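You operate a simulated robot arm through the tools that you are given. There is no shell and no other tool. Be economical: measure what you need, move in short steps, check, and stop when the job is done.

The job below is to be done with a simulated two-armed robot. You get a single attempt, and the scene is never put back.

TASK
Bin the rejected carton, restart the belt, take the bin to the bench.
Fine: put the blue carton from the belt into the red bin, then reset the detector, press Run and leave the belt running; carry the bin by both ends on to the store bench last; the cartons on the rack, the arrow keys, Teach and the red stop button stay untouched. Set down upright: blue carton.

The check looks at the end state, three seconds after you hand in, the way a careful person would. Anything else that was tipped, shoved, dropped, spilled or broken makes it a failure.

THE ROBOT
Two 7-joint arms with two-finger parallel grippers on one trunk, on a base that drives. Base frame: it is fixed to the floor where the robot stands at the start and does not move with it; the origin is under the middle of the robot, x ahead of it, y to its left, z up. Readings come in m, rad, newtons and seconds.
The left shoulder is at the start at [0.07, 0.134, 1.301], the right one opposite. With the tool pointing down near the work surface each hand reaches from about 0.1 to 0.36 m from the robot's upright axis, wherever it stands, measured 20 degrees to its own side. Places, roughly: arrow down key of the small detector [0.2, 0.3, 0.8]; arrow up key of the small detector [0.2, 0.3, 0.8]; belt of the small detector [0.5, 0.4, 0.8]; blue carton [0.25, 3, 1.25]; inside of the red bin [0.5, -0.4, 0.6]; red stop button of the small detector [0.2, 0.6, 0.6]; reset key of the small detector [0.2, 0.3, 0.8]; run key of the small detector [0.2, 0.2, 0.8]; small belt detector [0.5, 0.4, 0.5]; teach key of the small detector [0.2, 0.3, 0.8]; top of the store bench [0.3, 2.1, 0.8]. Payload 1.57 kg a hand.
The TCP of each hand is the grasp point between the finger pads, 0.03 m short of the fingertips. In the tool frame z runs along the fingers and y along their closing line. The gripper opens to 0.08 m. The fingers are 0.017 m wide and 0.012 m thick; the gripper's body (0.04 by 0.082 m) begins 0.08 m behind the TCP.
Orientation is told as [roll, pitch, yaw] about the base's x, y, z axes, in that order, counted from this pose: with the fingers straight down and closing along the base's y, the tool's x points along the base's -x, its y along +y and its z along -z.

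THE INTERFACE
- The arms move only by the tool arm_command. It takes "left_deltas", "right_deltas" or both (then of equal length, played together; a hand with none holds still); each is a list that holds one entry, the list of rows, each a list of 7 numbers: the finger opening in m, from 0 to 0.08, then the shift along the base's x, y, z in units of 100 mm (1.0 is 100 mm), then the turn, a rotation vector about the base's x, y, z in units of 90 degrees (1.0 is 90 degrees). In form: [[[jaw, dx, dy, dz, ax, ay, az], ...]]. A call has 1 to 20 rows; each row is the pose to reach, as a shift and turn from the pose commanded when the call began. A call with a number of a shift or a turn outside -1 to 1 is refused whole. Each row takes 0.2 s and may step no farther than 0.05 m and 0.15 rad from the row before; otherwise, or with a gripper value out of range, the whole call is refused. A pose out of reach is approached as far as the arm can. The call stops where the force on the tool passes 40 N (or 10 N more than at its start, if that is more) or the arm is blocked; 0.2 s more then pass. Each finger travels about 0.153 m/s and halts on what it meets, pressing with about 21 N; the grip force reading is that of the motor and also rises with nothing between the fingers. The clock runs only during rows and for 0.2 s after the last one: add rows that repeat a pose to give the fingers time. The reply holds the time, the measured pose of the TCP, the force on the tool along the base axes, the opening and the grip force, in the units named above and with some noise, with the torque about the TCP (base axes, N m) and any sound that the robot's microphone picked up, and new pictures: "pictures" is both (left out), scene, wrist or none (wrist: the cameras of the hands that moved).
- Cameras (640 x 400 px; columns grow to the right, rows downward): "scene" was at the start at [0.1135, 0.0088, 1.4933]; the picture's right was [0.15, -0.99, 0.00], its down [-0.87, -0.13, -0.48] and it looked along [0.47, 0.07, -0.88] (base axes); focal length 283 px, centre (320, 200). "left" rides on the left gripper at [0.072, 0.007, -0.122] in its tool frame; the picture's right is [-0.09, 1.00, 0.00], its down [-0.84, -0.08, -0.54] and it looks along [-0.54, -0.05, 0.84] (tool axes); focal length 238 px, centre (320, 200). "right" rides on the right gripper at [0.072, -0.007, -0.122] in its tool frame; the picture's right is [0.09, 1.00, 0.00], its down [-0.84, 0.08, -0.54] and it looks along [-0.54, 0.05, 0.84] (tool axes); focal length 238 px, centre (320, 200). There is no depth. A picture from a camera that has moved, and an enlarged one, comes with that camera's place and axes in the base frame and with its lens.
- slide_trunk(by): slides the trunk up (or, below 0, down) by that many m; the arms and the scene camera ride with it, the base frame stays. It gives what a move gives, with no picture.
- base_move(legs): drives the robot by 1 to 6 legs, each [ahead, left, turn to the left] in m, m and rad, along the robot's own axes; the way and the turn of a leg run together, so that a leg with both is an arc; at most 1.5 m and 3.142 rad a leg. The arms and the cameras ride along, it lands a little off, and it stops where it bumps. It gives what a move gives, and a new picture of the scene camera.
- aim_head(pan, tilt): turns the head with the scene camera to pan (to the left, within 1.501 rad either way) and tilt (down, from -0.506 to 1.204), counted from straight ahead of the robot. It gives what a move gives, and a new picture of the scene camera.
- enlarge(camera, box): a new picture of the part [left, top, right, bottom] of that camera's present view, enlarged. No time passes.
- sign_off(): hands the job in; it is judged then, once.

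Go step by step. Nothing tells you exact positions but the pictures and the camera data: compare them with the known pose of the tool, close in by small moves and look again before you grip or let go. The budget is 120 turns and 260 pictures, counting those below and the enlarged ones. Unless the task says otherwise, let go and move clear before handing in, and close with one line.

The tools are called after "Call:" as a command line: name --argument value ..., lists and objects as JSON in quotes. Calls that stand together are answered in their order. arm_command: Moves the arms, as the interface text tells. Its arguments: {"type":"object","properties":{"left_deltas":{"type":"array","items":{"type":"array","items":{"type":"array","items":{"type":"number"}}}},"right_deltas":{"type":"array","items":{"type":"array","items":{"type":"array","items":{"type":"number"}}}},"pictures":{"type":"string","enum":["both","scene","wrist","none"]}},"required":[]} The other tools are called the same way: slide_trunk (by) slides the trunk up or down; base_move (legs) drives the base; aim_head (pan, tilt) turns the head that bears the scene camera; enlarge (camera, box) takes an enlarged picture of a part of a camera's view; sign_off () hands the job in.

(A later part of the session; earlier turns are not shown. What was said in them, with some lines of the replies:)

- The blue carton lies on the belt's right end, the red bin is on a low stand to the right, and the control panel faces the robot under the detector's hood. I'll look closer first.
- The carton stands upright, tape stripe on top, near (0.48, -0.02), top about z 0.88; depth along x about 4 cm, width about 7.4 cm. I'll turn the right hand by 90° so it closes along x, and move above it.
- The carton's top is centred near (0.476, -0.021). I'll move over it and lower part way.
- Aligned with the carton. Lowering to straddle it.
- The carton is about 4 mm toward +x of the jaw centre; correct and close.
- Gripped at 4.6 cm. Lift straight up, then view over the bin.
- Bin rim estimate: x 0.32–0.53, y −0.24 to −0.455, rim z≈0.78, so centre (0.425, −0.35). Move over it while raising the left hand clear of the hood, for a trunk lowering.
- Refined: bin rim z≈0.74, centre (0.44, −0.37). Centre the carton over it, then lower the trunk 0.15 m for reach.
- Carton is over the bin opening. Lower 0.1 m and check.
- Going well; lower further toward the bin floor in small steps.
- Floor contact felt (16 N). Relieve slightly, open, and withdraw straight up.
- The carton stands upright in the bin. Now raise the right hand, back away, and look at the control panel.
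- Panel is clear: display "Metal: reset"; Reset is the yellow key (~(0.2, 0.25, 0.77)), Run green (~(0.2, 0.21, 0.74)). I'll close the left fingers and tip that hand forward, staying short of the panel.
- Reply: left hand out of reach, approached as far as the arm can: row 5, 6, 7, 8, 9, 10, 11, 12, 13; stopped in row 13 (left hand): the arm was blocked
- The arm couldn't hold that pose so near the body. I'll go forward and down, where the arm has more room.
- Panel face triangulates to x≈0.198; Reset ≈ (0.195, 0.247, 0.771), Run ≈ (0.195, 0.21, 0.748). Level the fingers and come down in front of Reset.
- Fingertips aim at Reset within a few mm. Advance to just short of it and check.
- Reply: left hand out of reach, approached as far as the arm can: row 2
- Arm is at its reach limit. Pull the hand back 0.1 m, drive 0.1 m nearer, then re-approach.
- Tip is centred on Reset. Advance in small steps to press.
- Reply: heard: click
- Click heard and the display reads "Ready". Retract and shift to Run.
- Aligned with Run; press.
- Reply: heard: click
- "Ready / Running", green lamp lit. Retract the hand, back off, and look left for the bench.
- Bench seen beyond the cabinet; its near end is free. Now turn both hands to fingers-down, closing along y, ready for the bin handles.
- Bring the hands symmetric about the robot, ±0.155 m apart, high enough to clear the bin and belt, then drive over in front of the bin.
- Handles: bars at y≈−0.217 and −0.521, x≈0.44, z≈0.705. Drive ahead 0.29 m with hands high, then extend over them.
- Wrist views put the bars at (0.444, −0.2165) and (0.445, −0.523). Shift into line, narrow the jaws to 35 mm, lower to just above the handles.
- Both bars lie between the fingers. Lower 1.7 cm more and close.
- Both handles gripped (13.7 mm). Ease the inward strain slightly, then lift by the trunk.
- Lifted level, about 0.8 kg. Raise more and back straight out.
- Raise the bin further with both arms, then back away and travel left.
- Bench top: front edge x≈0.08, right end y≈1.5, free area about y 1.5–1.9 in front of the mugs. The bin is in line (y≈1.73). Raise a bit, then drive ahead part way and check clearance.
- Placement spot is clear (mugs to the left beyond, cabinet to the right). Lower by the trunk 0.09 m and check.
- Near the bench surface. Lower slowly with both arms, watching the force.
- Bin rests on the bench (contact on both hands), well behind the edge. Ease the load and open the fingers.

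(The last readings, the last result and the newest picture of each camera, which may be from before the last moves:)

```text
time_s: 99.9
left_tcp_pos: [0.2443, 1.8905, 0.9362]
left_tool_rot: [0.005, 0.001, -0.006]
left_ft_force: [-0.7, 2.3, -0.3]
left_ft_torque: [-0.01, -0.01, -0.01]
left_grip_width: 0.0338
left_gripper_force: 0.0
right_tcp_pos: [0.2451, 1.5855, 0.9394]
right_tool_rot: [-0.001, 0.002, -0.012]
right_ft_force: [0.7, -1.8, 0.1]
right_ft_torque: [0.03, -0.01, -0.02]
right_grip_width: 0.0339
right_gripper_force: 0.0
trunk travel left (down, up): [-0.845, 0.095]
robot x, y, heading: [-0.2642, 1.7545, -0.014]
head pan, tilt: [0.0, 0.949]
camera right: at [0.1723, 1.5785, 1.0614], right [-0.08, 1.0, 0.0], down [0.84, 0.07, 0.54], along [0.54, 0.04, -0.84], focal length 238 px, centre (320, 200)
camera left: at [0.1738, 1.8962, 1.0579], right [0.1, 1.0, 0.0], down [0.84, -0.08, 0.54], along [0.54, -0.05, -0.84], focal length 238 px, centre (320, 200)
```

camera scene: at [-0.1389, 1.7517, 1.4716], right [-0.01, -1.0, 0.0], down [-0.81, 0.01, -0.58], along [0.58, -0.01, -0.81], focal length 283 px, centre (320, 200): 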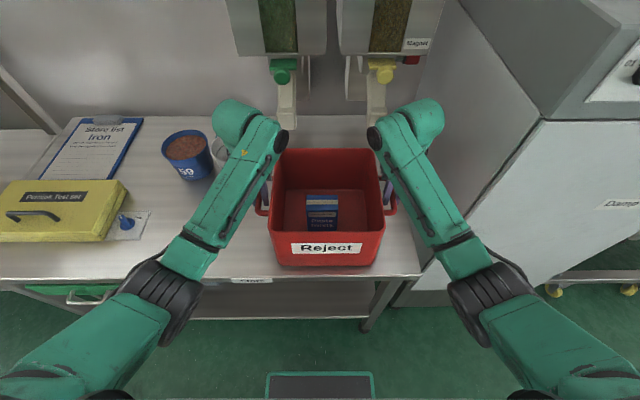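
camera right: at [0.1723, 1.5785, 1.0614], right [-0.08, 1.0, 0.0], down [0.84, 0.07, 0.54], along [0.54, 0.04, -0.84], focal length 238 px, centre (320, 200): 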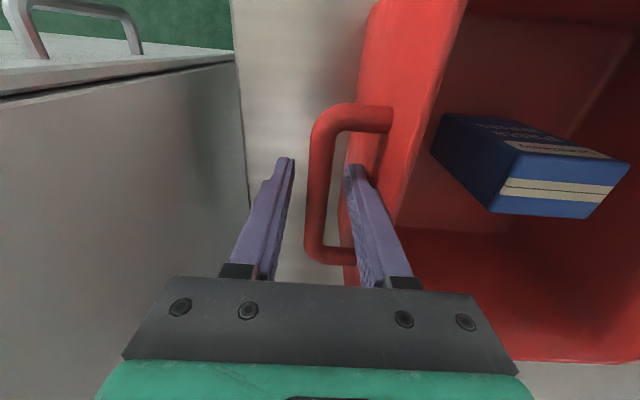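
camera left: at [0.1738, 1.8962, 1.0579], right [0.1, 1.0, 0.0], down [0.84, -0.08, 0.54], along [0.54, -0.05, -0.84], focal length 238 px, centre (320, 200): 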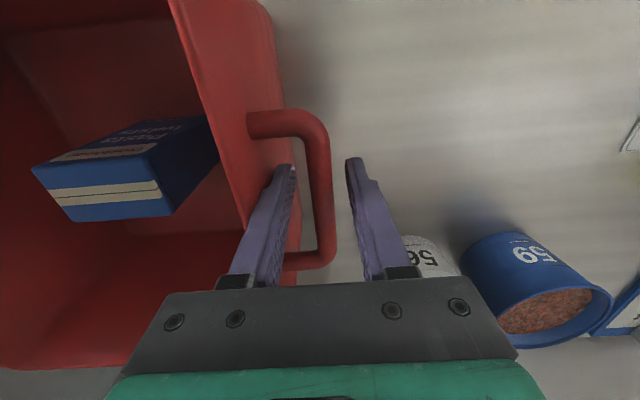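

Inner fingers lightly touch the bin walls; narrow the jaws a little, then rise straight up.

Call:
arm_command --left_deltas '[[[0.029, 0, 0.02, 0, 0, 0, 0], [0.029, 0, 0.02, 0, 0, 0, 0], [0.029, 0, 0.02, 0.2, 0, 0, 0], [0.029, 0, 0.02, 0.5, 0, 0, 0], [0.029, 0, 0.02, 0.8, 0, 0, 0], [0.029, 0, 0.02, 1.0, 0, 0, 0], [0.029, 0, 0.02, 1.0, 0, 0, 0]]]' --right_deltas '[[[0.029, 0, -0.02, 0, 0, 0, 0], [0.029, 0, -0.02, 0, 0, 0, 0], [0.029, 0, -0.02, 0.2, 0, 0, 0], [0.029, 0, -0.02, 0.5, 0, 0, 0], [0.029, 0, -0.02, 0.8, 0, 0, 0], [0.029, 0, -0.02, 1.0, 0, 0, 0], [0.029, 0, -0.02, 1.0, 0, 0, 0]]]'

```text
time_s: 101.5
left_tcp_pos: [0.2467, 1.8899, 1.0347]
left_tool_rot: [0.003, 0.002, -0.005]
left_ft_force: [-1.0, -0.5, 0.7]
left_ft_torque: [-0.01, -0.01, 0.0]
left_grip_width: 0.0292
left_gripper_force: 0.0
right_tcp_pos: [0.2451, 1.5807, 1.0384]
right_tool_rot: [-0.002, 0.001, -0.01]
right_ft_force: [-0.5, -0.2, -0.1]
right_ft_torque: [-0.05, -0.02, -0.03]
right_grip_width: 0.0292
right_gripper_force: 0.0
trunk travel left (down, up): [-0.845, 0.095]
robot x, y, heading: [-0.2631, 1.752, -0.009]
head pan, tilt: [0.0, 0.949]
camera scene: at [-0.1402, 1.7518, 1.4717], right [-0.01, -1.0, 0.0], down [-0.81, 0.01, -0.58], along [0.58, -0.01, -0.81], focal length 283 px, centre (320, 200)
camera right: at [0.1725, 1.5747, 1.1591], right [-0.08, 1.0, 0.0], down [0.84, 0.07, 0.54], along [0.54, 0.04, -0.84], focal length 238 px, centre (320, 200)
camera left: at [0.175, 1.8968, 1.1571], right [0.1, 1.0, 0.0], down [0.84, -0.08, 0.54], along [0.54, -0.05, -0.84], focal length 238 px, centre (320, 200)
```

scene: 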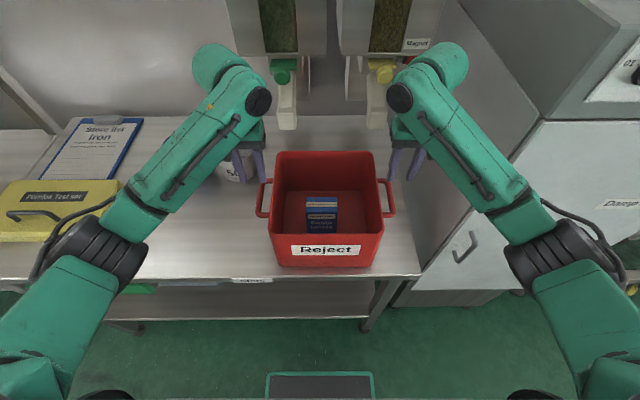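
right: 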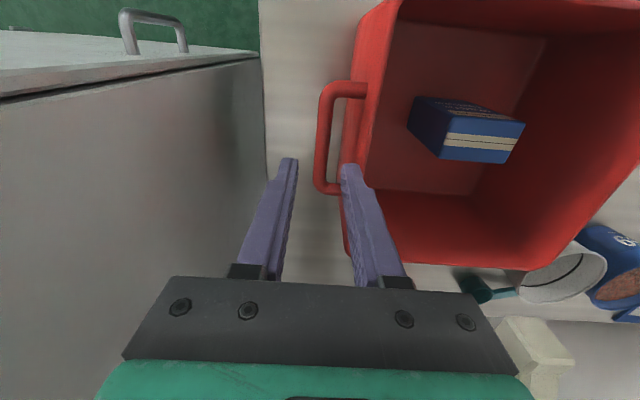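
left: 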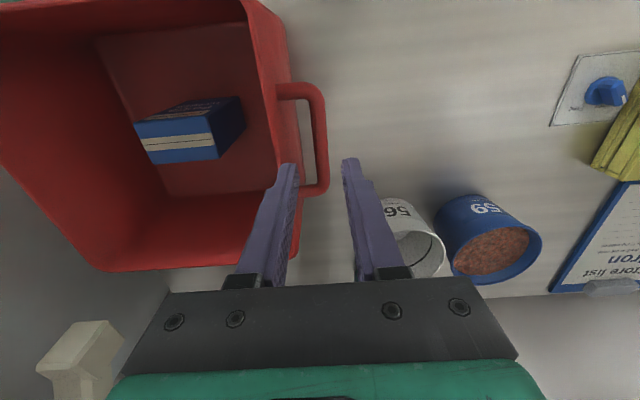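

Bin stands free on the bench with the carton upright. Back away and check the detector is still running.

Call:
base_move --legs '[[-0.55, 0, 0]]'

Call:
aim_head --pan -0.9 --tilt 0.4

```text
time_s: 104.7
left_tcp_pos: [-0.3036, 1.8924, 1.0354]
left_tool_rot: [0.003, 0.0, -0.014]
left_ft_force: [-0.2, 0.0, -0.3]
left_ft_torque: [0.0, 0.01, -0.01]
left_grip_width: 0.0288
left_gripper_force: 0.0
right_tcp_pos: [-0.3057, 1.5846, 1.0366]
right_tool_rot: [0.0, 0.002, -0.019]
right_ft_force: [0.0, 0.2, 0.1]
right_ft_torque: [0.03, 0.01, 0.02]
right_grip_width: 0.029
right_gripper_force: 0.0
trunk travel left (down, up): [-0.845, 0.095]
robot x, y, heading: [-0.8139, 1.7632, -0.021]
head pan, tilt: [0.0, 0.949]
camera scene: at [-0.6902, 1.7586, 1.4717], right [-0.02, -1.0, 0.0], down [-0.81, 0.01, -0.58], along [0.58, -0.01, -0.81], focal length 283 px, centre (320, 200)
```

scene: 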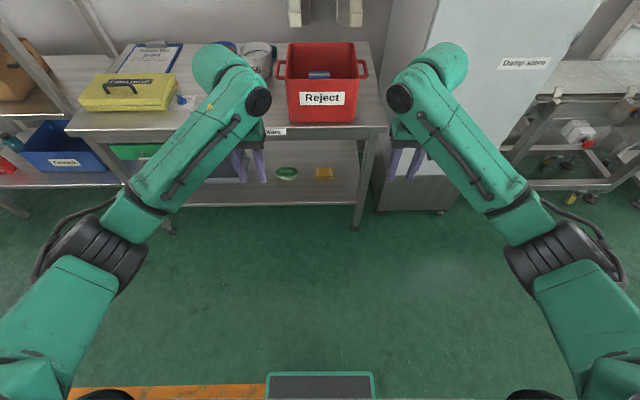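

```text
time_s: 105.9
left_tcp_pos: [-0.3038, 1.8935, 1.0352]
left_tool_rot: [0.002, 0.001, -0.014]
left_ft_force: [0.7, 0.6, -0.2]
left_ft_torque: [-0.01, 0.01, 0.01]
left_grip_width: 0.0288
left_gripper_force: 0.1
right_tcp_pos: [-0.3071, 1.5849, 1.0366]
right_tool_rot: [-0.003, -0.001, -0.019]
right_ft_force: [0.2, 0.2, -0.2]
right_ft_torque: [0.01, 0.0, 0.0]
right_grip_width: 0.029
right_gripper_force: 0.0
trunk travel left (down, up): [-0.845, 0.095]
robot x, y, heading: [-0.8128, 1.7633, -0.014]
head pan, tilt: [-0.901, 0.4]
camera scene: at [-0.7077, 1.6864, 1.5184], right [-0.79, -0.61, 0.0], down [-0.24, 0.31, -0.92], along [0.56, -0.73, -0.39], focal length 283 px, centre (320, 200)
```

scene: 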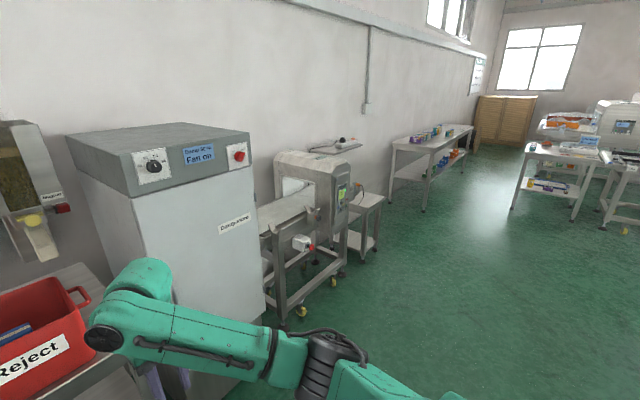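

Call:
enlarge --camera "scene" --box '[320, 170, 370, 210]'

```text
10.00 times, centred on (345, 190) of scene
camera zoom: at [-0.7077, 1.6864, 1.5184], right [-0.79, -0.61, 0.0], down [-0.24, 0.31, -0.92], along [0.56, -0.73, -0.39], focal length 2831 px, centre (70, 300)
```

zoom: 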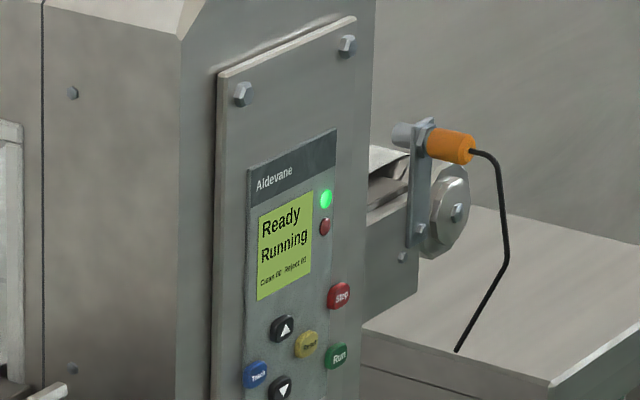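

The display still reads "Ready / Running" with the green lamp lit. The bin stands on the store bench with the carton upright inside, and both hands are clear, so I'm handing in.

Call:
sign_off

```text
The job is handed in.
```

The blue carton is upright in the red bin, the detector is reset with the belt running, and the bin is on the store bench with both hands clear.
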